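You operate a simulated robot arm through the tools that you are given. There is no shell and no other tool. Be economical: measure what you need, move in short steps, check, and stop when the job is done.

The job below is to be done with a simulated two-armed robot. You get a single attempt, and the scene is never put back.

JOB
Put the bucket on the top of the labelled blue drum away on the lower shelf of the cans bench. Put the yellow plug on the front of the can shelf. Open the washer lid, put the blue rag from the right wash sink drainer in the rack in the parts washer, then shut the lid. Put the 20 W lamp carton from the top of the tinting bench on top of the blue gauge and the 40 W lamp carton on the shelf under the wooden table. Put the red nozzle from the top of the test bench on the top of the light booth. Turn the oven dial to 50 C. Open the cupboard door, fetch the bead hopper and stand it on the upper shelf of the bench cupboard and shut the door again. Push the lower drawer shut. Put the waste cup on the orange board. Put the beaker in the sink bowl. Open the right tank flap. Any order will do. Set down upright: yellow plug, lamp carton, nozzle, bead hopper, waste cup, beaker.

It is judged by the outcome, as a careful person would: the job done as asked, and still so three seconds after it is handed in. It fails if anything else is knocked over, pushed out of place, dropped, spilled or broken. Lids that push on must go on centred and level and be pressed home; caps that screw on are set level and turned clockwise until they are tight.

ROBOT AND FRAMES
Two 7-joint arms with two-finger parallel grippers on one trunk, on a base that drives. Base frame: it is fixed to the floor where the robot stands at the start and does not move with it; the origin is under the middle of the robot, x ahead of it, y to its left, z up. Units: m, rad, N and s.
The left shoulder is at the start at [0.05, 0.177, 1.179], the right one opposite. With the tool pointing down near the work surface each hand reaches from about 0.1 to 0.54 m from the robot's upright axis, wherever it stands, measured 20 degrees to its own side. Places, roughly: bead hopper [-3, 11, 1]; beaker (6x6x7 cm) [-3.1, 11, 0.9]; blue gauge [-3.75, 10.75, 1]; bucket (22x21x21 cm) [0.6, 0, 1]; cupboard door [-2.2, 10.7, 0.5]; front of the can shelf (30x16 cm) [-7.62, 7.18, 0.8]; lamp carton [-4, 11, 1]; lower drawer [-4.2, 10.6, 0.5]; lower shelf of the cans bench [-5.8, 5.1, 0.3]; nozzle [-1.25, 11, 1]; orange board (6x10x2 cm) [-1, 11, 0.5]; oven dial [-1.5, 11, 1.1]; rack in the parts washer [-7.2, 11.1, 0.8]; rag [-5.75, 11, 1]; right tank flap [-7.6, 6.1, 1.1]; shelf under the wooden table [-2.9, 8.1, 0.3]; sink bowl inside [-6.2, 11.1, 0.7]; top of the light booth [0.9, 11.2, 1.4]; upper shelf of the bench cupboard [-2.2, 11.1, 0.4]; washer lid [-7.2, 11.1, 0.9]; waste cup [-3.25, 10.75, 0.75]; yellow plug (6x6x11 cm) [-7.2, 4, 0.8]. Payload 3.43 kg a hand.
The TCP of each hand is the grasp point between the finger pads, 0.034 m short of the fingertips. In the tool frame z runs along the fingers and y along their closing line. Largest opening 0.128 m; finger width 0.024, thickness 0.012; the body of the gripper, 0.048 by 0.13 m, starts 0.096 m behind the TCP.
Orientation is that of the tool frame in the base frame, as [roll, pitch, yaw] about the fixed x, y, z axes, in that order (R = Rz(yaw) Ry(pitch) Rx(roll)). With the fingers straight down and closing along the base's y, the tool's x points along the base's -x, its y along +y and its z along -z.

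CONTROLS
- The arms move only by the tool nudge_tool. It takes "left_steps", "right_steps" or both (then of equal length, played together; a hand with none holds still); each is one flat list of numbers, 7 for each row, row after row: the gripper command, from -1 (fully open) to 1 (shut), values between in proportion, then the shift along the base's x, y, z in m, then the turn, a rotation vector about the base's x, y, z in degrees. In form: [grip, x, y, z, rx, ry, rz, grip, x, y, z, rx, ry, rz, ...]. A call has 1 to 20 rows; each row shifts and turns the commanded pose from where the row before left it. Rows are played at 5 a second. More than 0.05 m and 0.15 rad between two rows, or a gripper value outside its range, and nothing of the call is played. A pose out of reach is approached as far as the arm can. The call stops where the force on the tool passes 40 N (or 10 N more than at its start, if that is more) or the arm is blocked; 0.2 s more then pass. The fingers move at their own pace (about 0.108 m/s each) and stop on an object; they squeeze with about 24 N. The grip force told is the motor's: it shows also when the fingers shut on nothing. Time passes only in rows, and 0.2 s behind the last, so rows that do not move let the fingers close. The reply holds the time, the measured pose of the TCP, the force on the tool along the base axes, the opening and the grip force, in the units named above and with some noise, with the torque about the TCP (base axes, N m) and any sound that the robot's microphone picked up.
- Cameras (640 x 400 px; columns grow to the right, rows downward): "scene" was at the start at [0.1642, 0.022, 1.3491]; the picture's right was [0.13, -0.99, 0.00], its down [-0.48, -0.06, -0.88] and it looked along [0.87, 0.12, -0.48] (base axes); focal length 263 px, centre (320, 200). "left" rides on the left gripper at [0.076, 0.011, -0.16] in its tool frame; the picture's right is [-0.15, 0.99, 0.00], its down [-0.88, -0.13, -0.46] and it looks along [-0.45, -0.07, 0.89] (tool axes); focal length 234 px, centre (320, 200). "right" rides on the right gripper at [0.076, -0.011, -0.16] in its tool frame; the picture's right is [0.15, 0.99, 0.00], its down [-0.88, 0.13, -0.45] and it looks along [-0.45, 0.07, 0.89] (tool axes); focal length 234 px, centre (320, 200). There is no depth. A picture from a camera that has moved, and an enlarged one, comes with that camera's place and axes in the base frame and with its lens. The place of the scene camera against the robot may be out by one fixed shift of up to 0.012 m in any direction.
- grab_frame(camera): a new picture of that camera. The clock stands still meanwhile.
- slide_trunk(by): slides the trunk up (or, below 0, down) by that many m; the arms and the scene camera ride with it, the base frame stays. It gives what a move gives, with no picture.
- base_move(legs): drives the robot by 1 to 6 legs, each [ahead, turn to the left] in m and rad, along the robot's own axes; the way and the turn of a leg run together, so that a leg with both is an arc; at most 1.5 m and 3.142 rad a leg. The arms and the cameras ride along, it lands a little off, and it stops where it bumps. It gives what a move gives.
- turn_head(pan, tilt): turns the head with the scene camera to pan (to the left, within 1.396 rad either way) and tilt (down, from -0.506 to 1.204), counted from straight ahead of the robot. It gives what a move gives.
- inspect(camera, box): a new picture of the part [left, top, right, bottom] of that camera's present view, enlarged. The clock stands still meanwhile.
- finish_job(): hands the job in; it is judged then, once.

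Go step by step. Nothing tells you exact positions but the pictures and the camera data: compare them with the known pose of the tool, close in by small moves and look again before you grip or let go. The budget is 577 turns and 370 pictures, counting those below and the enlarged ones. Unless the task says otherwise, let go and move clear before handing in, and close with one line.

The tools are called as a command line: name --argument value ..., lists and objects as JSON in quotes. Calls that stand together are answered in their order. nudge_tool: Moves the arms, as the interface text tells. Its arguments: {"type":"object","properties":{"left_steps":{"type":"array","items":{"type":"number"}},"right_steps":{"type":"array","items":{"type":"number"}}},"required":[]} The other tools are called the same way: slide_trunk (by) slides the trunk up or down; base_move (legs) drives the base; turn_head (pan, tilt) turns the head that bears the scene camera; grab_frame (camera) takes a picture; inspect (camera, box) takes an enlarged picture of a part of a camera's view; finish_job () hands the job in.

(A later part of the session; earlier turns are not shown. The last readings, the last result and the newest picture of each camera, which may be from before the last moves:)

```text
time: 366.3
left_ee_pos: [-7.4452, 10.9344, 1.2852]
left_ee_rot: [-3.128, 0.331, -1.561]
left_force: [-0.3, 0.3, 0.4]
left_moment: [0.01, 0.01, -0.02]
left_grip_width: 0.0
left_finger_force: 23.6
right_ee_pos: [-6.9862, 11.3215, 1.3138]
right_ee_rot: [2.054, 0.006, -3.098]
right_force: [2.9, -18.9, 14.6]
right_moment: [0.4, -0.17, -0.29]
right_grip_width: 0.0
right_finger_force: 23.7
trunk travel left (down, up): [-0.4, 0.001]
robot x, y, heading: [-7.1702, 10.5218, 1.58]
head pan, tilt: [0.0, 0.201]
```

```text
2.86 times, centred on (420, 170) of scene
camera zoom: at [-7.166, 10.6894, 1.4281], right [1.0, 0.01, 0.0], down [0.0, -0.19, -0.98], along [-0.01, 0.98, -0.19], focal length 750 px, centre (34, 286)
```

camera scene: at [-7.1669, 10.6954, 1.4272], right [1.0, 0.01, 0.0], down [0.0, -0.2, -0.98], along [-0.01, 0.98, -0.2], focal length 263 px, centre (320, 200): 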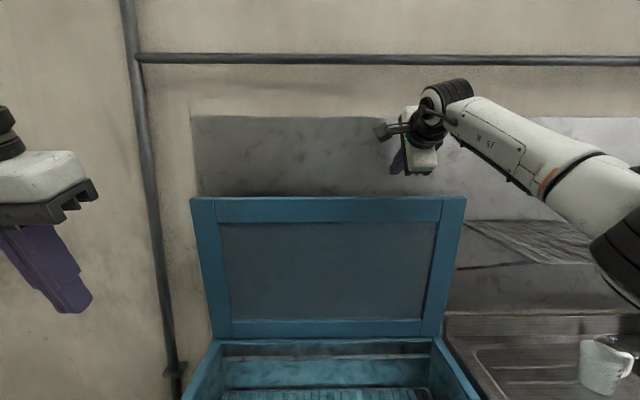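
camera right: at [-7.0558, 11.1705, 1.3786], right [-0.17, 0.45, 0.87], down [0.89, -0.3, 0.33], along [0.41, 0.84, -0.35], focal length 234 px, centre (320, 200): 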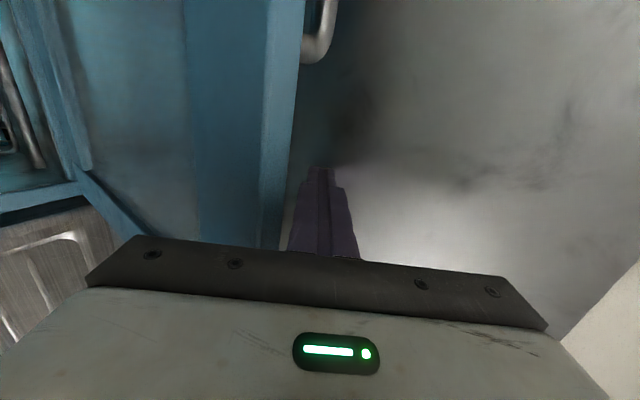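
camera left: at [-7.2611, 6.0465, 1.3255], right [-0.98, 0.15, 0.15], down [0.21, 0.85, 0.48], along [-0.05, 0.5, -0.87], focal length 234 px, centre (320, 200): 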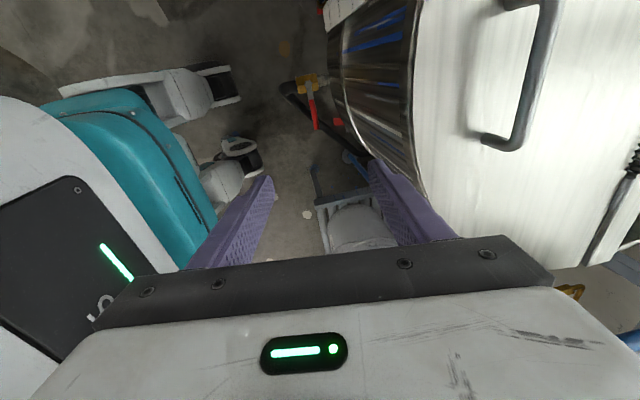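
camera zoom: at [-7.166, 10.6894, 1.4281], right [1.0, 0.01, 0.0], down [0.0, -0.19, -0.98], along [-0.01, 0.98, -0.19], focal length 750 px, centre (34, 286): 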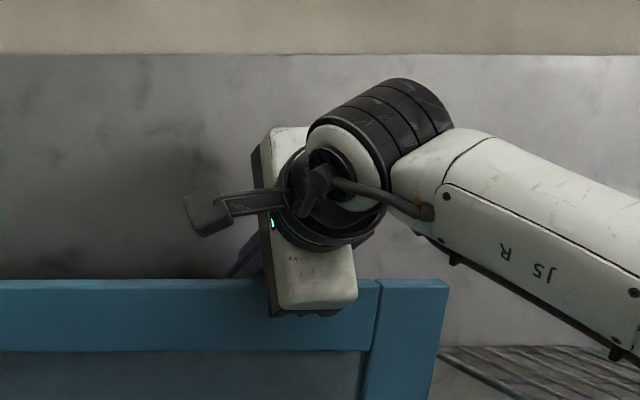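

The fist is hooked over the edge. Pulling gently forward.

nudge_tool --right_steps '[1, 0, -0.02, -0.002, 0, 0, 0, 1, 0, -0.03, -0.004, 0, 0, 0, 1, 0, -0.03, -0.006, 0, 0, 0]'

grab_frame --camera "scene"

```text
time: 367.1
left_ee_pos: [-7.4437, 10.939, 1.2825]
left_ee_rot: [-3.127, 0.328, -1.562]
left_force: [0.0, -0.2, -0.8]
left_moment: [0.01, 0.02, 0.03]
left_grip_width: 0.0
left_finger_force: 24.2
right_ee_pos: [-6.9858, 11.2462, 1.2913]
right_ee_rot: [2.068, 0.007, -3.098]
right_force: [0.3, 0.2, 0.2]
right_moment: [0.0, -0.01, -0.05]
right_grip_width: 0.0001
right_finger_force: 24.2
trunk travel left (down, up): [-0.4, 0.001]
robot x, y, heading: [-7.1716, 10.5217, 1.577]
head pan, tilt: [0.0, 0.201]
```

```text
229 pictures are left
camera scene: at [-7.166, 10.6948, 1.4271], right [1.0, 0.01, 0.0], down [0.0, -0.2, -0.98], along [-0.01, 0.98, -0.2], focal length 263 px, centre (320, 200)
```

scene: 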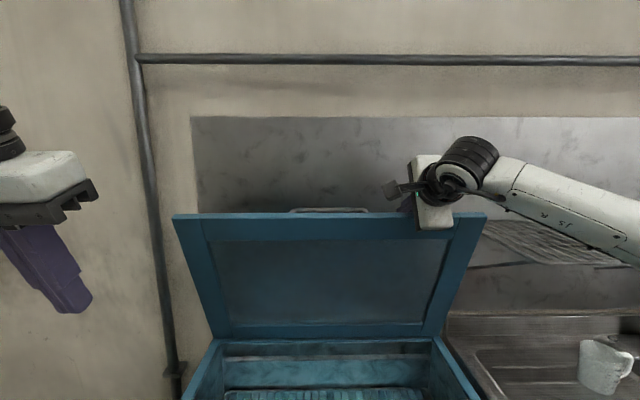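

The lid follows. Continuing down the arc.

nudge_tool --right_steps '[1, 0, -0.03, -0.014, 0, 0, 0, 1, 0, -0.03, -0.014, 0, 0, 0, 1, 0, -0.027, -0.019, 0, 0, 0, 1, 0, -0.027, -0.019, 0, 0, 0]'

grab_frame --camera "scene"

```text
time: 368.1
left_ee_pos: [-7.4436, 10.9386, 1.2826]
left_ee_rot: [-3.127, 0.328, -1.563]
left_force: [0.4, 0.0, 0.0]
left_moment: [0.02, 0.01, -0.01]
left_grip_width: 0.0
left_finger_force: 24.3
right_ee_pos: [-6.9878, 11.1303, 1.2291]
right_ee_rot: [2.064, 0.006, -3.095]
right_force: [0.5, 0.4, 0.4]
right_moment: [0.0, 0.01, -0.01]
right_grip_width: 0.0
right_finger_force: 24.0
trunk travel left (down, up): [-0.4, 0.001]
robot x, y, heading: [-7.1695, 10.5233, 1.578]
head pan, tilt: [0.0, 0.201]
```

```text
228 pictures are left
camera scene: at [-7.166, 10.695, 1.4272], right [1.0, 0.01, 0.0], down [0.0, -0.2, -0.98], along [-0.01, 0.98, -0.2], focal length 263 px, centre (320, 200)
```

scene: 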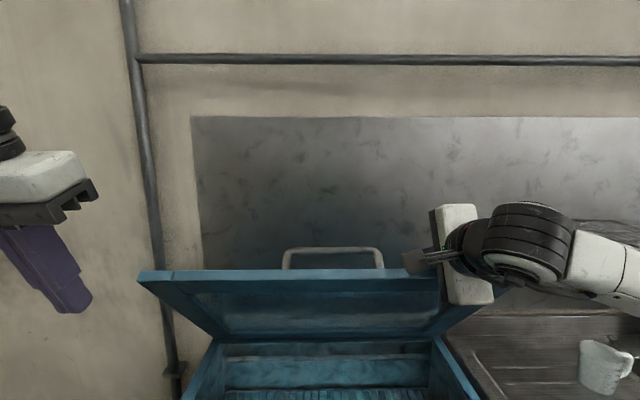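

Lid at ~45°. The right hand would meet the levers further down, so I withdraw it and press the lid shut with the left fist at x≈−7.38.

nudge_tool --right_steps '[1, 0, -0.01, 0.04, 0, 0, 0, 1, 0, -0.03, 0.035, 0, 0, 0, 1, 0.02, -0.04, 0.01, 0, 0, 0, 1, 0.02, -0.04, 0, 0, 0, 0, 1, 0.02, -0.04, 0, 0, 0, 0, 1, 0, 0, 0, 0, 0, 0, 1, 0, 0, 0, 0, 0, 0]' --left_steps '[1, 0.01, 0, 0.03, 0, 0, 0, 1, 0.01, 0.02, 0.03, 0, 0, 0, 1, 0.01, 0.03, 0.01, 0, 0, 0, 1, 0.01, 0.04, 0, 0, 0, 0, 1, 0.01, 0.04, 0, 0, 0, 0, 1, 0, 0.03, -0.01, 0, 0, 0, 1, 0, 0.02, -0.03, 0, 0, 0]'

turn_head --pan 0 --tilt 0.6

grab_frame --camera "scene"

```text
time: 369.7
left_ee_pos: [-7.3952, 11.1187, 1.3099]
left_ee_rot: [-3.127, 0.326, -1.563]
left_force: [-0.5, 1.0, 0.4]
left_moment: [0.02, 0.01, 0.02]
left_grip_width: 0.0001
left_finger_force: 24.0
right_ee_pos: [-6.9262, 10.9718, 1.3142]
right_ee_rot: [2.063, 0.006, -3.096]
right_force: [0.1, -1.0, 0.5]
right_moment: [-0.01, -0.01, -0.02]
right_grip_width: 0.0
right_finger_force: 23.9
trunk travel left (down, up): [-0.4, 0.001]
robot x, y, heading: [-7.171, 10.5195, 1.574]
head pan, tilt: [0.0, 0.201]
```

```text
time: 370.5
left_ee_pos: [-7.3956, 11.1193, 1.3119]
left_ee_rot: [-3.128, 0.326, -1.562]
left_force: [0.3, -0.3, 0.3]
left_moment: [0.02, -0.03, 0.02]
left_grip_width: 0.0
left_finger_force: 23.6
right_ee_pos: [-6.9251, 10.9732, 1.3148]
right_ee_rot: [2.062, 0.007, -3.096]
right_force: [0.1, -1.0, -0.6]
right_moment: [0.0, -0.04, 0.02]
right_grip_width: 0.0
right_finger_force: 24.4
trunk travel left (down, up): [-0.4, 0.001]
robot x, y, heading: [-7.1697, 10.5237, 1.58]
head pan, tilt: [0.0, 0.6]
```

```text
227 pictures are left
camera scene: at [-7.1661, 10.6905, 1.3905], right [1.0, 0.01, 0.0], down [0.0, -0.56, -0.83], along [-0.01, 0.83, -0.56], focal length 263 px, centre (320, 200)
```

scene: 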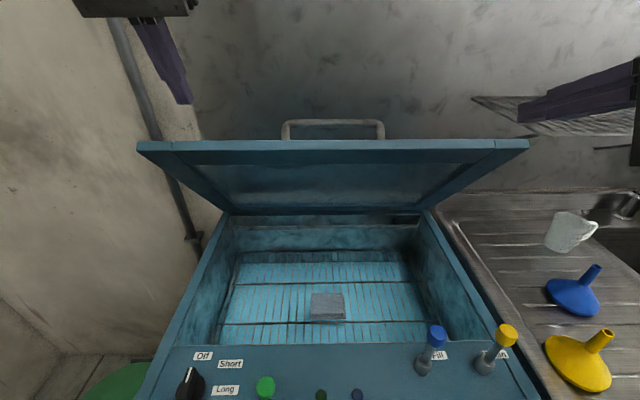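

nudge_tool --left_steps '[1, 0, 0, -0.03, 0, 0, 0, 1, 0, 0, -0.03, 0, 0, 0, 1, 0, 0, -0.03, 0, 0, 0, 1, 0, 0, -0.03, 0, 0, 0, 1, 0, 0, -0.03, 0, 0, 0, 1, 0, -0.005, -0.03, 0, 0, 0, 1, 0, -0.005, -0.03, 0, 0, 0, 1, 0, -0.01, -0.03, 0, 0, 0]'

grab_frame --camera "scene"

```text
time: 372.3
left_ee_pos: [-7.3975, 11.0997, 1.0706]
left_ee_rot: [-3.128, 0.325, -1.56]
left_force: [-0.3, -0.1, -0.4]
left_moment: [-0.01, 0.01, -0.01]
left_grip_width: 0.0
left_finger_force: 24.2
right_ee_pos: [-6.925, 10.9735, 1.3142]
right_ee_rot: [2.064, 0.007, -3.096]
right_force: [-0.5, -0.1, 0.5]
right_moment: [-0.01, -0.01, -0.02]
right_grip_width: 0.0002
right_finger_force: 24.6
trunk travel left (down, up): [-0.4, 0.001]
robot x, y, heading: [-7.1722, 10.5208, 1.578]
head pan, tilt: [0.0, 0.6]
```

```text
226 pictures are left
camera scene: at [-7.1667, 10.691, 1.3903], right [1.0, 0.01, 0.0], down [0.0, -0.57, -0.82], along [-0.01, 0.82, -0.57], focal length 263 px, centre (320, 200)
```

scene: 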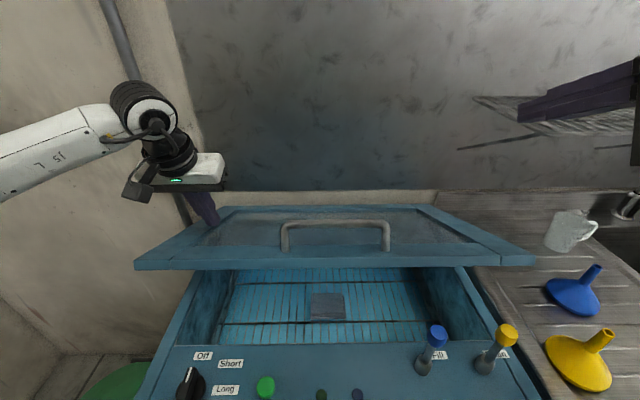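

nudge_tool --left_steps '[1, 0, -0.01, -0.025, 0, 0, 0, 1, 0, -0.01, -0.025, 0, 0, 0, 1, 0, -0.01, -0.02, 0, 0, 0, 1, 0, 0, -0.015, 0, 0, 0, 1, 0, 0, -0.01, 0, 0, 0, 1, 0, 0, -0.01, 0, 0, 0]'

grab_frame --camera "scene"

```text
time: 373.7
left_ee_pos: [-7.3944, 11.0695, 0.9755]
left_ee_rot: [-3.125, 0.343, -1.559]
left_force: [-6.6, -10.6, 36.7]
left_moment: [-0.34, 0.47, 0.08]
left_grip_width: 0.0
left_finger_force: 24.4
right_ee_pos: [-6.9257, 10.9683, 1.3168]
right_ee_rot: [2.059, 0.008, -3.095]
right_force: [0.2, 0.3, -0.1]
right_moment: [0.01, 0.02, -0.02]
right_grip_width: 0.0
right_finger_force: 24.2
trunk travel left (down, up): [-0.4, 0.001]
robot x, y, heading: [-7.1702, 10.523, 1.575]
head pan, tilt: [0.0, 0.6]
```

```text
225 pictures are left
camera scene: at [-7.1658, 10.6861, 1.3919], right [1.0, 0.01, 0.0], down [0.0, -0.56, -0.83], along [-0.01, 0.83, -0.56], focal length 263 px, centre (320, 200)
```

scene: 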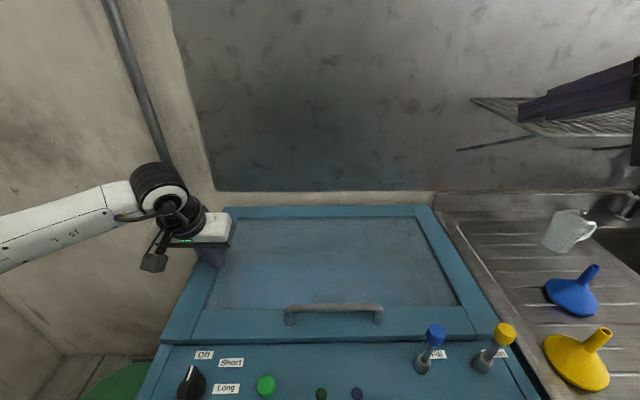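

The lid is shut. Raising and withdrawing both arms, returning the right hand to its normal roll.

nudge_tool --left_steps '[1, 0, 0, 0.04, 0, 0, 0, 1, 0, 0, 0.04, 0, 0, 0, 1, 0, -0.02, 0.04, 0, 0, 0, 1, 0, -0.03, 0.04, 0, 0, 0, 1, 0, -0.04, 0.02, 0, 0, 0, 1, 0, -0.04, 0, -6, 0, 0, 1, 0, -0.04, 0, -6, 0, 0, 1, 0, 0, 0, -7, 0, 0]' --right_steps '[1, 0, 0, 0, 0, 0, 0, 1, 0, 0, 0, 0, 0, 0, 1, 0, 0, 0, 0, 0, 0, 1, 0.01, 0, -0.02, -8, 0, 0, 1, 0.01, 0, -0.02, -8, 0, 0, 1, 0.01, 0, -0.02, -8, 0, 0, 1, 0.01, 0, -0.02, -8, 0, 0, 1, 0.01, 0, -0.02, -8, 0, 0]'

base_move --legs '[[-0.6, 0]]'

nudge_tool --right_steps '[1, 0, 0, 0, -8, 0, 0, 1, 0, 0, 0, -8, 0, 0, 1, 0, 0, 0, -6, 0, 0, 1, 0, 0, 0, 0, 0, 8.2, 1, 0, 0, 0, 0, 0, 8.2, 1, 0, 0, 0, 0, 0, 8.2, 1, 0, 0, 0, 0, 0, 8.2, 1, 0, 0, 0, 0, 0, 8.2, 1, 0, 0, 0, 0, 0, 8.2, 1, 0, 0, 0, 0, 0, 8.2, 1, 0, 0, 0, 0, 0, 8.2, 1, 0, 0, 0, 0, 0, 8.2, 1, 0, 0, 0, 0, 0, 8.2, 1, 0, 0, 0, 0, 0, 5.5]'

grab_frame --camera "scene"

```text
time: 375.5
left_ee_pos: [-7.3935, 10.8993, 1.1482]
left_ee_rot: [-3.132, -0.008, -1.562]
left_force: [-0.7, 0.8, -1.2]
left_moment: [-0.07, 0.0, 0.0]
left_grip_width: 0.0
left_finger_force: 24.0
right_ee_pos: [-6.8747, 10.9738, 1.2123]
right_ee_rot: [2.765, -0.023, -3.102]
right_force: [-0.1, -0.3, 0.5]
right_moment: [0.0, 0.02, 0.01]
right_grip_width: 0.0001
right_finger_force: 24.2
trunk travel left (down, up): [-0.4, 0.001]
robot x, y, heading: [-7.1695, 10.5206, 1.576]
head pan, tilt: [0.0, 0.6]
```

```text
time: 379.0
left_ee_pos: [-7.3898, 10.2908, 1.1486]
left_ee_rot: [-3.131, -0.004, -1.567]
left_force: [-0.5, -1.1, 0.6]
left_moment: [-0.02, -0.03, 0.01]
left_grip_width: 0.0001
left_finger_force: 23.2
right_ee_pos: [-6.8713, 10.361, 1.2139]
right_ee_rot: [2.763, -0.024, -3.106]
right_force: [-0.7, -0.4, 0.0]
right_moment: [0.04, -0.01, -0.01]
right_grip_width: 0.0
right_finger_force: 24.5
trunk travel left (down, up): [-0.4, 0.001]
robot x, y, heading: [-7.1689, 9.9132, 1.568]
head pan, tilt: [0.0, 0.6]
```

```text
time: 382.0
left_ee_pos: [-7.3905, 10.2898, 1.1478]
left_ee_rot: [-3.132, -0.005, -1.568]
left_force: [-0.1, -0.2, 0.4]
left_moment: [0.02, 0.03, 0.02]
left_grip_width: 0.0
left_finger_force: 24.0
right_ee_pos: [-6.8727, 10.3609, 1.2149]
right_ee_rot: [-3.138, -0.036, -1.588]
right_force: [0.1, -0.4, 0.6]
right_moment: [0.02, 0.02, -0.02]
right_grip_width: 0.0
right_finger_force: 23.8
trunk travel left (down, up): [-0.4, 0.001]
robot x, y, heading: [-7.1644, 9.9111, 1.569]
head pan, tilt: [0.0, 0.6]
```

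```text
224 pictures are left
camera scene: at [-7.1628, 10.0805, 1.3904], right [1.0, 0.0, 0.0], down [0.0, -0.56, -0.83], along [0.0, 0.83, -0.56], focal length 263 px, centre (320, 200)
```

scene: 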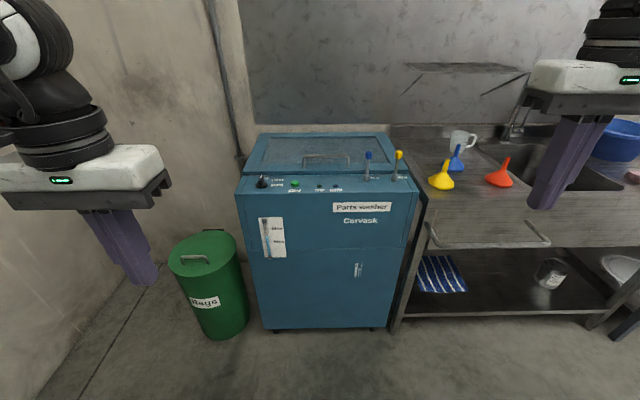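

Washer task complete. Driving along the benches to the tinting bench.

base_move --legs '[[0, -1.6], [1.5, 0], [1.45, 0], [0, 1.6]]'

turn_head --pan 0 --tilt 0.5

grab_frame --camera "scene"

```text
time: 403.9
left_ee_pos: [-4.4782, 10.2795, 1.1479]
left_ee_rot: [-3.131, -0.005, -1.524]
left_force: [0.4, -0.2, 1.0]
left_moment: [-0.02, 0.0, 0.01]
left_grip_width: 0.0003
left_finger_force: 23.9
right_ee_pos: [-3.9639, 10.3719, 1.2146]
right_ee_rot: [-3.138, -0.036, -1.549]
right_force: [0.0, -0.6, -0.4]
right_moment: [0.0, 0.01, -0.02]
right_grip_width: 0.0
right_finger_force: 24.4
trunk travel left (down, up): [-0.4, 0.001]
robot x, y, heading: [-4.237, 9.9088, 1.617]
head pan, tilt: [0.0, 0.6]
```

```text
time: 404.6
left_ee_pos: [-4.4791, 10.2788, 1.149]
left_ee_rot: [-3.132, -0.004, -1.523]
left_force: [0.0, -0.7, 0.4]
left_moment: [-0.03, 0.01, 0.01]
left_grip_width: 0.0
left_finger_force: 23.9
right_ee_pos: [-3.9632, 10.3711, 1.2155]
right_ee_rot: [-3.14, -0.035, -1.55]
right_force: [0.4, 0.1, -0.2]
right_moment: [-0.01, 0.02, -0.02]
right_grip_width: 0.0
right_finger_force: 23.8
trunk travel left (down, up): [-0.4, 0.001]
robot x, y, heading: [-4.2378, 9.9092, 1.619]
head pan, tilt: [0.0, 0.499]
```

```text
223 pictures are left
camera scene: at [-4.2426, 10.0811, 1.3995], right [1.0, 0.04, 0.0], down [0.02, -0.48, -0.88], along [-0.04, 0.88, -0.48], focal length 263 px, centre (320, 200)
```

scene: 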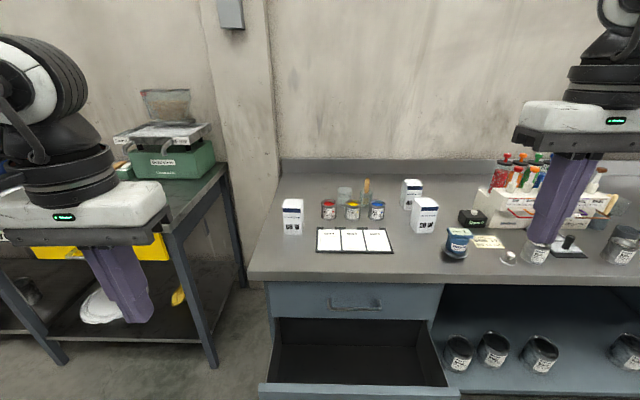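

inspect --camera "scene" --box '[260, 150, 480, 300]'

inspect --camera "scene" --box '[430, 130, 640, 280]'

```text
2.67 times, centred on (370, 225) of scene
camera zoom: at [-4.2426, 10.0811, 1.3995], right [1.0, 0.04, 0.0], down [0.02, -0.48, -0.88], along [-0.04, 0.88, -0.48], focal length 700 px, centre (187, 133)
```

zoom: 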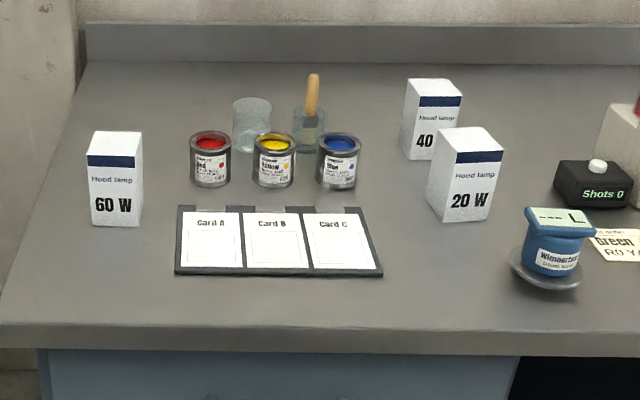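

```text
2.67 times, centred on (535, 205) of scene
camera zoom: at [-4.2426, 10.0811, 1.3995], right [1.0, 0.04, 0.0], down [0.02, -0.48, -0.88], along [-0.04, 0.88, -0.48], focal length 700 px, centre (-253, 187)
```

zoom: 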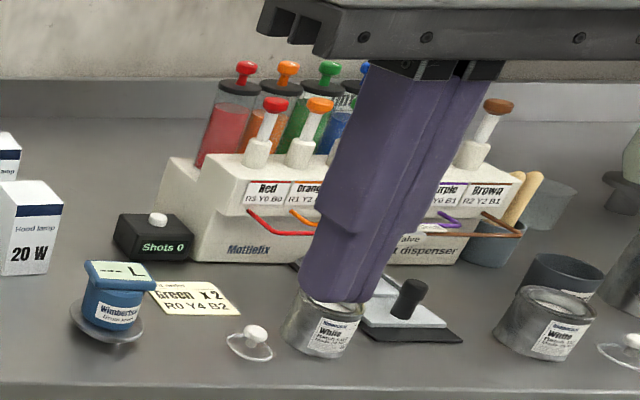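

The lower drawer (front at y≈10.5, z≈0.5) sticks out beneath the cartons. I'll push it shut first: trunk down and the right fist low in front of it.

slide_trunk --by -0.38

nudge_tool --right_steps '[1, -0.02, 0, -0.02, 7.5, 0, 0, 1, -0.02, 0, -0.03, 7.5, 0, 0, 1, -0.02, 0, -0.03, 7.5, 0, 0, 1, -0.02, 0, -0.03, 7.5, 0, 0, 1, -0.02, 0, -0.03, 7.5, 0, 0, 1, -0.02, 0, -0.03, 7.5, 0, 0, 1, -0.02, 0, -0.04, 0, 0, 0, 1, 0, 0, -0.04, 0, 0, 0, 1, 0, 0, -0.04, 0, 0, 0, 1, 0, 0, -0.04, 0, 0, 0]' --left_steps '[1, 0, -0.015, 0, 0, 0, 0, 1, 0, -0.015, 0, 0, 0, 0, 1, 0, -0.015, 0, 0, 0, 0, 1, 0, -0.015, 0, 0, 0, 0, 1, 0, -0.01, 0, 0, 0, 0, 1, 0, 0, 0, 0, 0, 0, 1, 0, 0, 0, 0, 0, 0, 1, 0, 0, 0, 0, 0, 0, 1, 0, 0, 0, 0, 0, 0, 1, 0, 0, 0, 0, 0, 0]'

turn_head --pan 0 --tilt 0.6

grab_frame --camera "scene"

```text
time: 408.2
left_ee_pos: [-4.4779, 10.2784, 0.7693]
left_ee_rot: [-3.13, -0.006, -1.524]
left_force: [-0.5, 0.5, 0.4]
left_moment: [0.03, 0.01, -0.02]
left_grip_width: 0.0
left_finger_force: 24.0
right_ee_pos: [-3.9627, 10.3719, 0.8346]
right_ee_rot: [-3.138, -0.037, -1.549]
right_force: [-0.1, 1.1, 0.2]
right_moment: [-0.03, -0.03, 0.0]
right_grip_width: 0.0
right_finger_force: 24.5
trunk travel left (down, up): [-0.02, 0.381]
robot x, y, heading: [-4.2388, 9.9109, 1.611]
head pan, tilt: [0.0, 0.499]
```

```text
time: 410.4
left_ee_pos: [-4.4784, 10.2096, 0.7677]
left_ee_rot: [-3.13, -0.004, -1.524]
left_force: [0.1, 0.1, -0.7]
left_moment: [0.03, -0.01, 0.05]
left_grip_width: 0.0
left_finger_force: 23.7
right_ee_pos: [-4.1031, 10.37, 0.5058]
right_ee_rot: [-3.116, 0.751, -1.538]
right_force: [1.2, -0.1, -0.4]
right_moment: [0.01, 0.02, 0.01]
right_grip_width: 0.0
right_finger_force: 24.7
trunk travel left (down, up): [-0.02, 0.381]
robot x, y, heading: [-4.2414, 9.9115, 1.615]
head pan, tilt: [0.0, 0.499]
```

```text
time: 411.1
left_ee_pos: [-4.48, 10.2095, 0.7682]
left_ee_rot: [-3.13, -0.004, -1.524]
left_force: [0.4, 0.3, 0.7]
left_moment: [0.02, 0.02, -0.01]
left_grip_width: 0.0
left_finger_force: 23.8
right_ee_pos: [-4.1025, 10.3691, 0.5063]
right_ee_rot: [-3.117, 0.752, -1.539]
right_force: [0.6, -0.3, 1.0]
right_moment: [-0.02, -0.01, -0.02]
right_grip_width: 0.0001
right_finger_force: 23.7
trunk travel left (down, up): [-0.02, 0.381]
robot x, y, heading: [-4.2405, 9.9103, 1.615]
head pan, tilt: [0.0, 0.6]
```

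```text
220 pictures are left
camera scene: at [-4.2425, 10.0785, 1.0105], right [1.0, 0.04, 0.0], down [0.03, -0.56, -0.83], along [-0.04, 0.82, -0.56], focal length 263 px, centre (320, 200)
```

scene: 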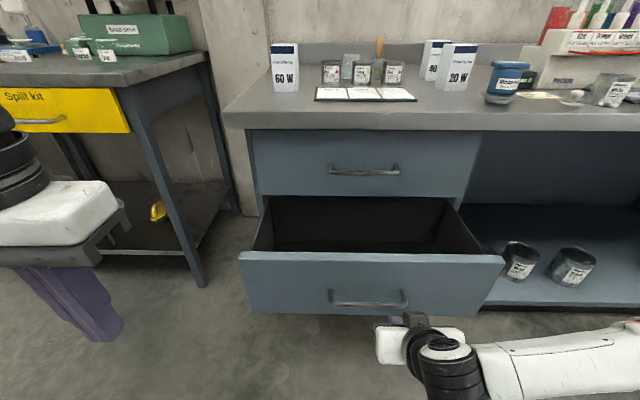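

Triangulated drawer front: y≈10.464, z 0.40–0.61, centre x≈−4.15. Pushing its face above the handle.

nudge_tool --right_steps '[1, -0.025, 0, 0.035, 0, 0, 0, 1, -0.02, 0.01, 0.035, 0, 0, 0, 1, 0, 0.03, 0, 0, 0, 0, 1, 0, 0.03, 0, 0, 0, 0, 1, 0, 0.03, 0, 0, 0, 0, 1, 0, 0.03, 0, 0, 0, 0, 1, 0, 0.02, 0, 0, 0, 0]'

grab_frame --camera "scene"

```text
time: 412.7
left_ee_pos: [-4.4787, 10.2092, 0.7686]
left_ee_rot: [-3.13, -0.005, -1.524]
left_force: [0.9, 0.6, 0.5]
left_moment: [-0.03, -0.01, 0.01]
left_grip_width: 0.0003
left_finger_force: 23.7
right_ee_pos: [-4.1471, 10.521, 0.5751]
right_ee_rot: [-3.118, 0.749, -1.539]
right_force: [0.4, 0.8, 0.1]
right_moment: [0.01, -0.02, 0.0]
right_grip_width: 0.0
right_finger_force: 23.8
trunk travel left (down, up): [-0.02, 0.381]
robot x, y, heading: [-4.2379, 9.9097, 1.613]
head pan, tilt: [0.0, 0.6]
```

```text
219 pictures are left
camera scene: at [-4.2425, 10.0785, 1.0104], right [1.0, 0.04, 0.0], down [0.03, -0.56, -0.83], along [-0.04, 0.82, -0.56], focal length 263 px, centre (320, 200)
```

scene: 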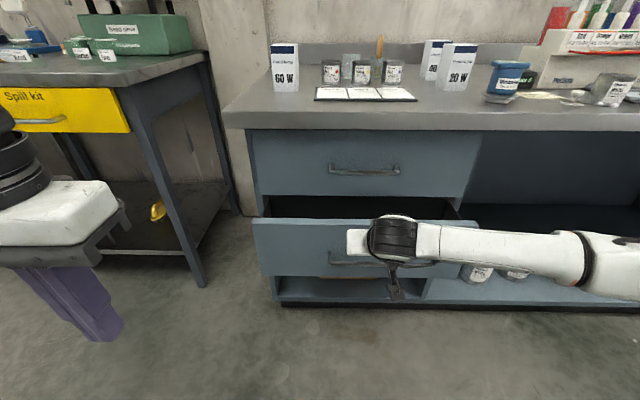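

Sliding well. Pushing on until it seats.

nudge_tool --right_steps '[1, 0, 0.025, 0, 0, 0, 0, 1, 0, 0.025, 0, 0, 0, 0, 1, 0, 0.02, 0, 0, 0, 0, 1, 0, 0.015, 0, 0, 0, 0, 1, 0, 0.015, 0, 0, 0, 0, 1, 0, 0.015, 0, 0, 0, 0, 1, 0, 0.015, 0, 0, 0, 0]'

grab_frame --camera "scene"

```text
time: 414.2
left_ee_pos: [-4.4776, 10.2091, 0.7687]
left_ee_rot: [-3.129, -0.005, -1.525]
left_force: [0.3, -0.2, -0.8]
left_moment: [0.0, 0.0, 0.03]
left_grip_width: 0.0
left_finger_force: 23.9
right_ee_pos: [-4.1477, 10.6347, 0.5719]
right_ee_rot: [-3.117, 0.738, -1.543]
right_force: [2.2, -12.6, 9.0]
right_moment: [0.15, 0.16, 0.06]
right_grip_width: 0.0
right_finger_force: 24.3
trunk travel left (down, up): [-0.02, 0.381]
robot x, y, heading: [-4.2413, 9.9109, 1.614]
head pan, tilt: [0.0, 0.6]
stopped in row 7 (right hand): the force on the tool passed its limit at 49 N (the readings are from after the stop); the commanded pose is now the measured one
```

```text
218 pictures are left
camera scene: at [-4.2423, 10.0777, 1.0106], right [1.0, 0.04, 0.0], down [0.02, -0.56, -0.83], along [-0.04, 0.82, -0.56], focal length 263 px, centre (320, 200)
```

scene: 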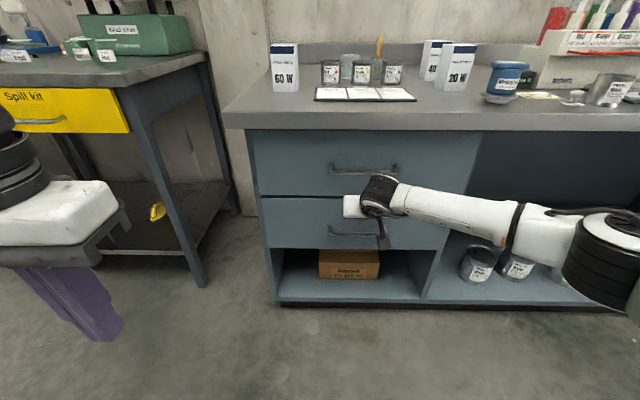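

The drawer is shut. I withdraw the fist and take a zoom from this low viewpoint to triangulate the cartons and gauge.

nudge_tool --right_steps '[1, 0, -0.04, 0, 0, 0, 0, 1, 0, -0.045, 0, 0, 0, 0, 1, 0, -0.045, 0, 0, 0, 0, 1, 0, -0.045, 0, 0, 0, 0, 1, 0, -0.04, 0, 0, 0, 0]'

inspect --camera "scene" --box '[400, 20, 560, 130]'

slide_trunk --by 0.35

inspect --camera "scene" --box '[400, 100, 560, 210]'

```text
time: 415.4
left_ee_pos: [-4.4777, 10.2084, 0.7677]
left_ee_rot: [-3.132, -0.006, -1.525]
left_force: [-0.5, 0.1, 0.7]
left_moment: [-0.01, 0.0, 0.01]
left_grip_width: 0.0001
left_finger_force: 24.3
right_ee_pos: [-4.1478, 10.4204, 0.5735]
right_ee_rot: [-3.116, 0.739, -1.545]
right_force: [0.0, -0.2, -0.4]
right_moment: [-0.02, -0.02, -0.01]
right_grip_width: 0.0
right_finger_force: 23.8
trunk travel left (down, up): [-0.02, 0.381]
robot x, y, heading: [-4.2392, 9.9135, 1.612]
head pan, tilt: [0.0, 0.6]
```

```text
3.64 times, centred on (480, 75) of scene
camera zoom: at [-4.2423, 10.0784, 1.0104], right [1.0, 0.04, 0.0], down [0.02, -0.56, -0.83], along [-0.04, 0.82, -0.56], focal length 955 px, centre (-262, 654)
```

zoom: 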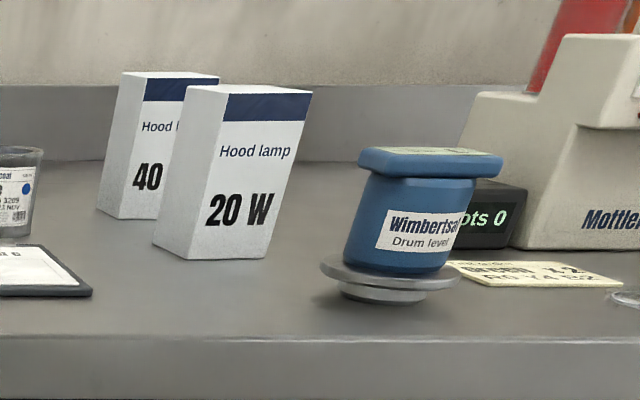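

```text
time: 418.8
left_ee_pos: [-4.479, 10.2091, 1.1179]
left_ee_rot: [-3.131, -0.005, -1.526]
left_force: [0.4, -0.7, 0.2]
left_moment: [-0.02, -0.04, 0.01]
left_grip_width: 0.0
left_finger_force: 23.3
right_ee_pos: [-4.1477, 10.4209, 0.9231]
right_ee_rot: [-3.114, 0.738, -1.543]
right_force: [0.1, 1.0, -0.3]
right_moment: [0.0, 0.01, 0.0]
right_grip_width: 0.0
right_finger_force: 24.0
trunk travel left (down, up): [-0.37, 0.031]
robot x, y, heading: [-4.2371, 9.9069, 1.614]
head pan, tilt: [0.0, 0.6]
```

```text
3.64 times, centred on (480, 155) of scene
camera zoom: at [-4.2423, 10.0784, 1.3604], right [1.0, 0.04, 0.0], down [0.02, -0.56, -0.83], along [-0.04, 0.82, -0.56], focal length 955 px, centre (-262, 364)
```

zoom: 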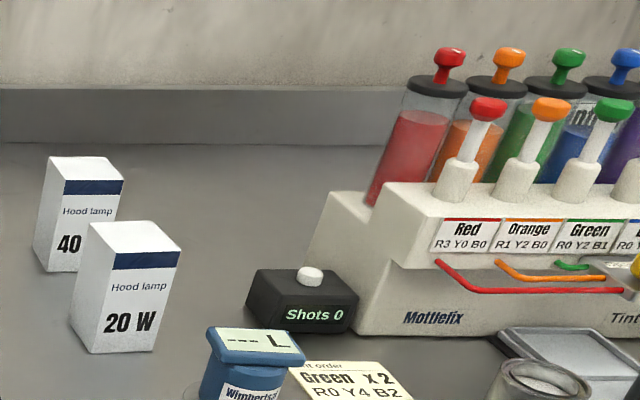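

Triangulated: bench top z≈0.852; the 20 W carton is centred (−3.914, 10.886) with its top at 0.963; the 40 W is behind at (−3.917, 11.045); the gauge plate is centred (−3.848, 10.745), top z≈0.936. I'll ready the right hand and reposition.

nudge_tool --right_steps '[0, 0, 0, 0.04, -7.5, 0, 0, -0.5, 0.01, 0, 0.04, -7.5, 0, 0, -0.8, 0.02, 0, 0.04, -7, 0, 0, -0.8, 0.03, 0, 0.04, 0, 0, 6, -0.8, 0.03, 0, 0.04, 0, 0, 0, -0.8, 0.03, 0, 0.04, 0, 0, 0, -0.8, 0.03, 0, 0.03, 0, 0, 0]'

base_move --legs '[[0, -0.379], [0.4, 0], [0, 0.336]]'

turn_head --pan -0.2 --tilt 0.7

grab_frame --camera "scene"

grab_frame --camera "right"

```text
time: 420.4
left_ee_pos: [-4.4779, 10.2095, 1.1186]
left_ee_rot: [-3.131, -0.005, -1.525]
left_force: [-0.3, 0.7, 0.1]
left_moment: [0.01, 0.0, 0.0]
left_grip_width: 0.0
left_finger_force: 23.9
right_ee_pos: [-3.9964, 10.4206, 1.193]
right_ee_rot: [-3.127, 0.353, -1.443]
right_force: [0.6, -0.2, -0.2]
right_moment: [0.02, 0.01, -0.01]
right_grip_width: 0.1152
right_finger_force: 0.0
trunk travel left (down, up): [-0.37, 0.031]
robot x, y, heading: [-4.2414, 9.9103, 1.616]
head pan, tilt: [0.0, 0.6]
```

```text
time: 425.1
left_ee_pos: [-4.3376, 10.5928, 1.1177]
left_ee_rot: [-3.129, -0.005, -1.565]
left_force: [0.5, -0.5, 0.5]
left_moment: [0.02, -0.02, -0.02]
left_grip_width: 0.0001
left_finger_force: 24.0
right_ee_pos: [-3.8479, 10.7846, 1.1923]
right_ee_rot: [-3.128, 0.355, -1.487]
right_force: [0.0, 0.3, 0.0]
right_moment: [0.0, -0.06, -0.05]
right_grip_width: 0.1154
right_finger_force: 0.0
trunk travel left (down, up): [-0.37, 0.031]
robot x, y, heading: [-4.1102, 10.285, 1.576]
head pan, tilt: [0.0, 0.6]
```

```text
time: 425.8
left_ee_pos: [-4.3355, 10.5934, 1.1182]
left_ee_rot: [-3.131, -0.006, -1.564]
left_force: [-0.2, 0.3, 0.6]
left_moment: [0.04, 0.0, -0.02]
left_grip_width: 0.0
left_finger_force: 23.7
right_ee_pos: [-3.8463, 10.7852, 1.1937]
right_ee_rot: [-3.129, 0.355, -1.487]
right_force: [-0.3, 0.9, -1.0]
right_moment: [0.03, -0.02, 0.0]
right_grip_width: 0.1151
right_finger_force: 0.0
trunk travel left (down, up): [-0.37, 0.031]
robot x, y, heading: [-4.1103, 10.2859, 1.575]
head pan, tilt: [-0.201, 0.7]
```

```text
215 pictures are left
camera scene: at [-4.0895, 10.4476, 1.3518], right [0.98, -0.2, 0.0], down [-0.13, -0.63, -0.77], along [0.15, 0.75, -0.64], focal length 263 px, centre (320, 200)
```

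scene: 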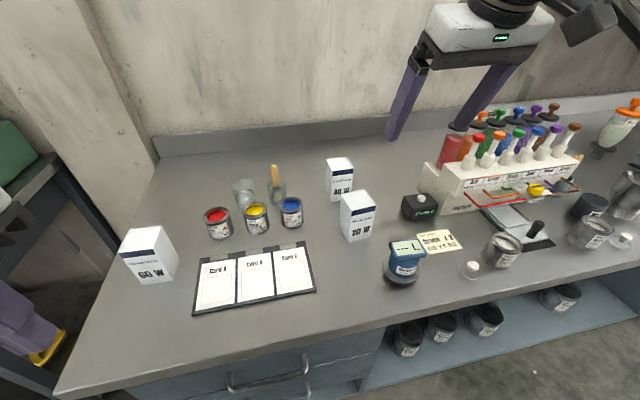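

```text
214 pictures are left
camera right: at [-3.8266, 10.6574, 1.317], right [-0.97, -0.22, -0.06], down [-0.19, 0.65, 0.73], along [-0.12, 0.72, -0.68], focal length 234 px, centre (320, 200)
```

right: 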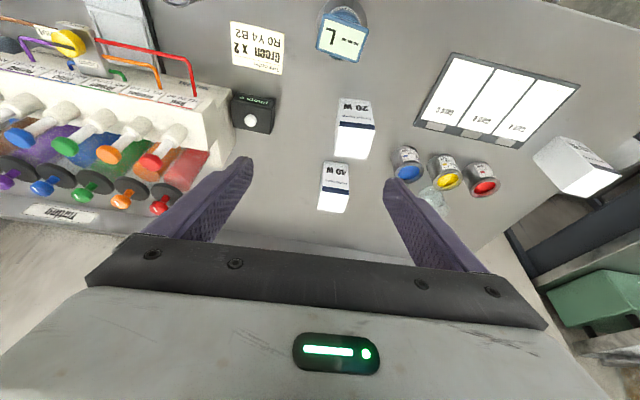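

Both views agree on the carton (−3.914, 10.879), turned about 9.6°. Moving above it with matching yaw.

nudge_tool --right_steps '[-0.7, -0.017, 0.02, -0.03, 0, 0, 5, -0.7, -0.017, 0.02, -0.035, 0, 0, 0, -0.7, -0.017, 0.02, -0.035, 0, 0, 0, -0.7, -0.017, 0.015, -0.035, 0, 0, 0, -0.7, 0, 0.005, -0.03, 0, 0, 0]'

grab_frame --camera "right"

inspect --camera "scene" --box '[280, 100, 480, 280]'

```text
time: 427.0
left_ee_pos: [-4.3359, 10.5939, 1.1178]
left_ee_rot: [-3.13, -0.006, -1.567]
left_force: [-0.4, 0.0, -1.1]
left_moment: [-0.03, 0.0, 0.01]
left_grip_width: 0.0
left_finger_force: 23.6
right_ee_pos: [-3.9121, 10.8664, 1.0289]
right_ee_rot: [-3.128, 0.354, -1.398]
right_force: [-0.1, -0.3, 0.1]
right_moment: [0.03, 0.0, 0.02]
right_grip_width: 0.1086
right_finger_force: 0.0
trunk travel left (down, up): [-0.37, 0.031]
robot x, y, heading: [-4.1109, 10.2785, 1.573]
head pan, tilt: [-0.201, 0.7]
```

```text
213 pictures are left
camera right: at [-3.8809, 10.741, 1.1521], right [-0.95, -0.3, -0.06], down [-0.25, 0.64, 0.73], along [-0.18, 0.71, -0.68], focal length 234 px, centre (320, 200)
```

right: 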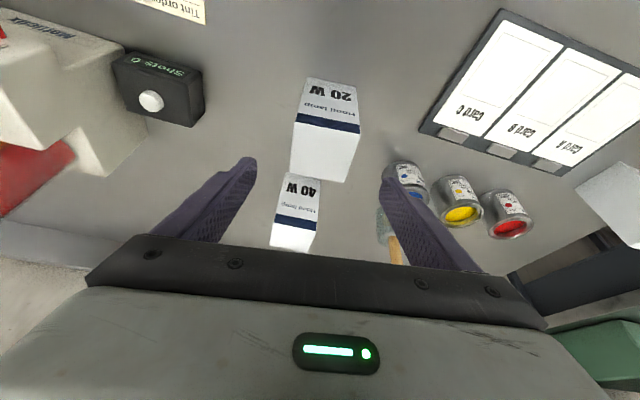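

```text
2.22 times, centred on (380, 190) of scene
camera zoom: at [-4.0892, 10.4478, 1.3518], right [0.98, -0.2, 0.0], down [-0.13, -0.63, -0.76], along [0.15, 0.75, -0.64], focal length 584 px, centre (187, 222)
```

zoom: 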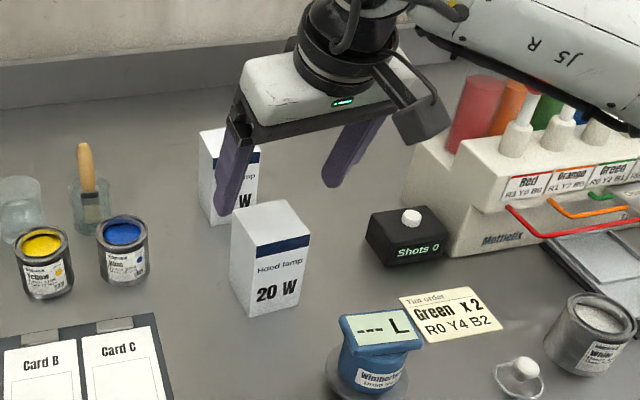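

Aligned. Descending and gripping.

nudge_tool --right_steps '[-0.7, -0.003, 0, -0.03, 0, 0, 0, -0.7, 0, 0, -0.03, 0, 0, 0, -0.7, 0, 0.002, -0.031, 0, 0, 0, 0.3, 0, 0, 0, 0, 0, 0, 1, 0, 0, 0, 0, 0, 0, 1, 0, 0, 0, 0, 0, 0, 1, 0, 0, 0, 0, 0, 0]'

grab_frame --camera "right"

```text
time: 428.6
left_ee_pos: [-4.3362, 10.5939, 1.1177]
left_ee_rot: [-3.131, -0.007, -1.565]
left_force: [-0.3, -0.2, -0.7]
left_moment: [0.01, -0.05, 0.03]
left_grip_width: 0.0001
left_finger_force: 24.4
right_ee_pos: [-3.9171, 10.8664, 0.9362]
right_ee_rot: [-3.127, 0.355, -1.397]
right_force: [0.2, 0.5, -0.2]
right_moment: [0.04, 0.04, -0.04]
right_grip_width: 0.0622
right_finger_force: 23.7
trunk travel left (down, up): [-0.37, 0.031]
robot x, y, heading: [-4.1116, 10.2857, 1.576]
head pan, tilt: [-0.201, 0.7]
```

```text
211 pictures are left
camera right: at [-3.8858, 10.7423, 1.0601], right [-0.95, -0.3, -0.06], down [-0.25, 0.64, 0.73], along [-0.18, 0.71, -0.68], focal length 234 px, centre (320, 200)
```

right: 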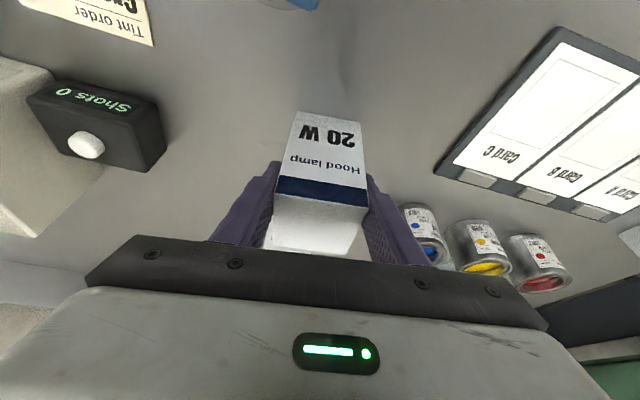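

Carton held. Lifting and moving above the gauge plate, squaring up by −9°.

nudge_tool --right_steps '[1, 0, 0, 0.02, 0, 0, 0, 1, 0, 0, 0.04, 0, 0, 0, 1, 0, 0, 0.04, 0, 0, 0, 1, 0, 0, 0.03, 0, 0, 0, 1, 0.013, -0.027, 0, 0, 0, -4.5, 1, 0.013, -0.027, 0, 0, 0, -4.5, 1, 0.013, -0.027, 0, 0, 0, 0, 1, 0.013, -0.027, 0, 0, 0, 0, 1, 0.015, -0.026, 0, 0, 0, 0, 1, 0, 0, -0.015, 0, 0, 0]'

grab_frame --camera "right"

inspect --camera "scene" --box '[320, 130, 500, 300]'

```text
time: 430.8
left_ee_pos: [-4.337, 10.5934, 1.1174]
left_ee_rot: [-3.129, -0.005, -1.565]
left_force: [0.3, -0.8, -0.2]
left_moment: [-0.02, 0.0, -0.02]
left_grip_width: 0.0
left_finger_force: 24.0
right_ee_pos: [-3.8508, 10.7311, 1.0517]
right_ee_rot: [-3.127, 0.355, -1.555]
right_force: [0.1, -0.8, -0.7]
right_moment: [0.0, -0.01, 0.02]
right_grip_width: 0.0622
right_finger_force: 24.1
trunk travel left (down, up): [-0.37, 0.031]
robot x, y, heading: [-4.1096, 10.2812, 1.578]
head pan, tilt: [-0.201, 0.7]
```

```text
210 pictures are left
camera right: at [-3.8401, 10.6034, 1.1739], right [-0.99, -0.15, -0.06], down [-0.15, 0.67, 0.73], along [-0.07, 0.73, -0.68], focal length 234 px, centre (320, 200)
```

right: 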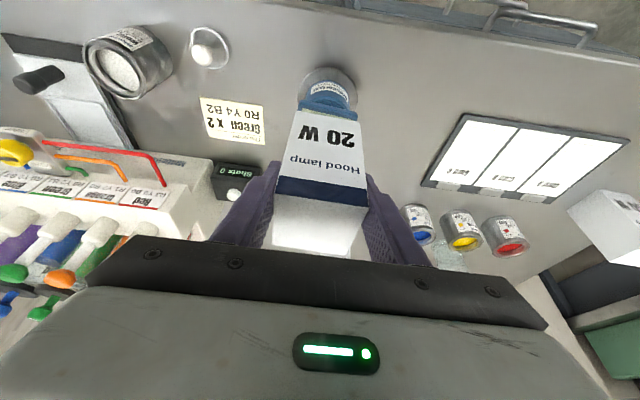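

```text
2.35 times, centred on (410, 215) of scene
camera zoom: at [-4.0896, 10.4481, 1.3517], right [0.98, -0.2, 0.0], down [-0.13, -0.63, -0.76], along [0.15, 0.75, -0.64], focal length 618 px, centre (108, 165)
```

zoom: 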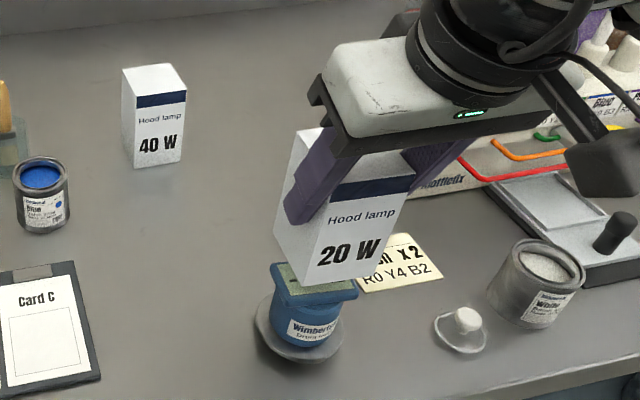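

inspect --camera "scene" --box '[385, 210, 435, 260]'

inspect --camera "right" --box '[270, 50, 390, 150]'

```text
8.00 times, centred on (410, 235) of scene
camera zoom: at [-4.0896, 10.4481, 1.3517], right [0.98, -0.2, 0.0], down [-0.13, -0.63, -0.76], along [0.15, 0.75, -0.64], focal length 2101 px, centre (-400, -80)
```

zoom: 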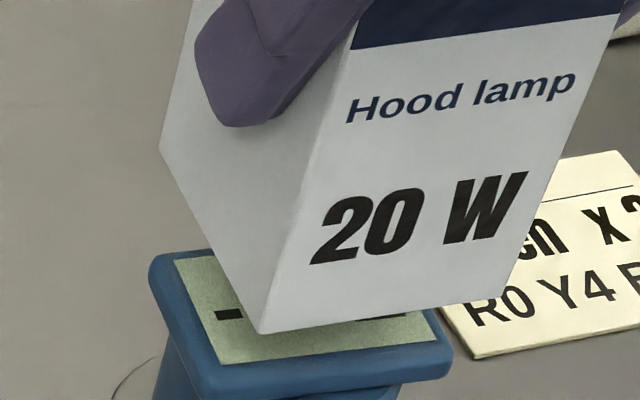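

```text
4.00 times, centred on (330, 100) of right
camera zoom: at [-3.8401, 10.6034, 1.1739], right [-0.99, -0.15, -0.06], down [-0.15, 0.67, 0.73], along [-0.07, 0.73, -0.68], focal length 937 px, centre (280, 600)
```

zoom: 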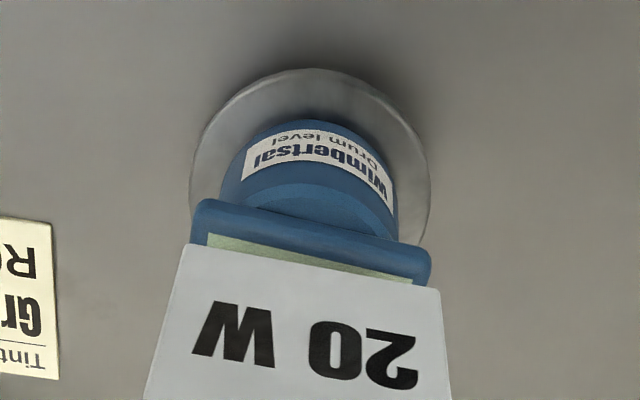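

Carton and plate align within a few millimetres. Nudging +4 mm in y and lowering carefully.

nudge_tool --right_steps '[1, -0.001, 0.004, -0.01, 0, 0, 0, 1, 0, 0, -0.01, 0, 0, 0, 1, 0, 0, -0.004, 0, 0, 0]'

inspect --camera "scene" --box '[375, 200, 445, 260]'

inspect --camera "right" --box '[270, 50, 390, 150]'

```text
time: 431.6
left_ee_pos: [-4.3357, 10.5938, 1.1193]
left_ee_rot: [-3.131, -0.006, -1.566]
left_force: [0.2, -0.3, 0.0]
left_moment: [-0.05, 0.05, -0.01]
left_grip_width: 0.0
left_finger_force: 23.5
right_ee_pos: [-3.8513, 10.735, 1.0281]
right_ee_rot: [-3.13, 0.353, -1.554]
right_force: [-0.4, -0.7, -1.6]
right_moment: [-0.01, -0.02, 0.03]
right_grip_width: 0.0618
right_finger_force: 24.0
trunk travel left (down, up): [-0.37, 0.031]
robot x, y, heading: [-4.1105, 10.2838, 1.572]
head pan, tilt: [-0.201, 0.7]
```

```text
6.67 times, centred on (410, 230) of scene
camera zoom: at [-4.0895, 10.4478, 1.3518], right [0.98, -0.2, 0.0], down [-0.13, -0.63, -0.76], along [0.15, 0.75, -0.64], focal length 1751 px, centre (-280, 0)
```

zoom: 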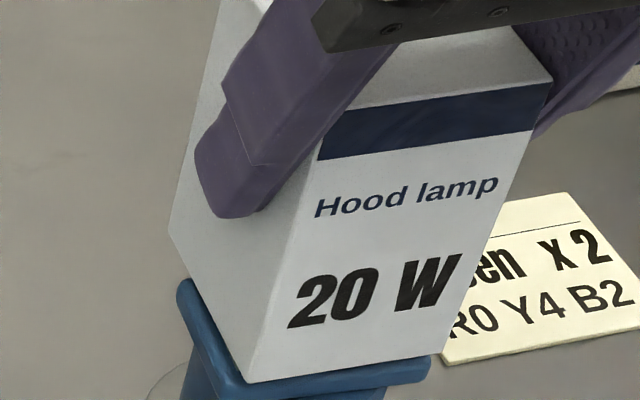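

```text
4.00 times, centred on (330, 100) of right
camera zoom: at [-3.84, 10.6077, 1.1514], right [-0.99, -0.15, -0.06], down [-0.15, 0.67, 0.73], along [-0.07, 0.73, -0.68], focal length 937 px, centre (280, 600)
```

zoom: 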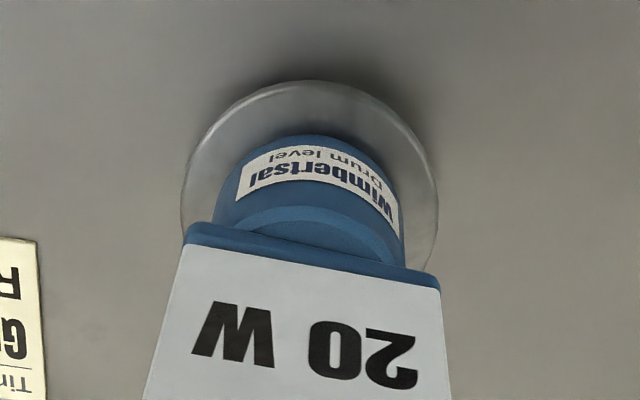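

nudge_tool --right_steps '[1, 0, 0, -0.003, 0, 0, 0, 1, 0, 0, -0.002, 0, 0, 0, 1, 0, 0, -0.002, 0, 0, 0]'

```text
time: 432.4
left_ee_pos: [-4.3369, 10.5941, 1.1189]
left_ee_rot: [-3.128, -0.005, -1.565]
left_force: [0.8, -0.1, -0.4]
left_moment: [0.0, -0.01, 0.03]
left_grip_width: 0.0001
left_finger_force: 24.2
right_ee_pos: [-3.8526, 10.7359, 1.0207]
right_ee_rot: [-3.128, 0.355, -1.554]
right_force: [-0.2, 0.0, 5.1]
right_moment: [-0.14, 0.19, 0.03]
right_grip_width: 0.0618
right_finger_force: 24.0
trunk travel left (down, up): [-0.37, 0.031]
robot x, y, heading: [-4.1101, 10.2831, 1.573]
head pan, tilt: [-0.201, 0.7]
```

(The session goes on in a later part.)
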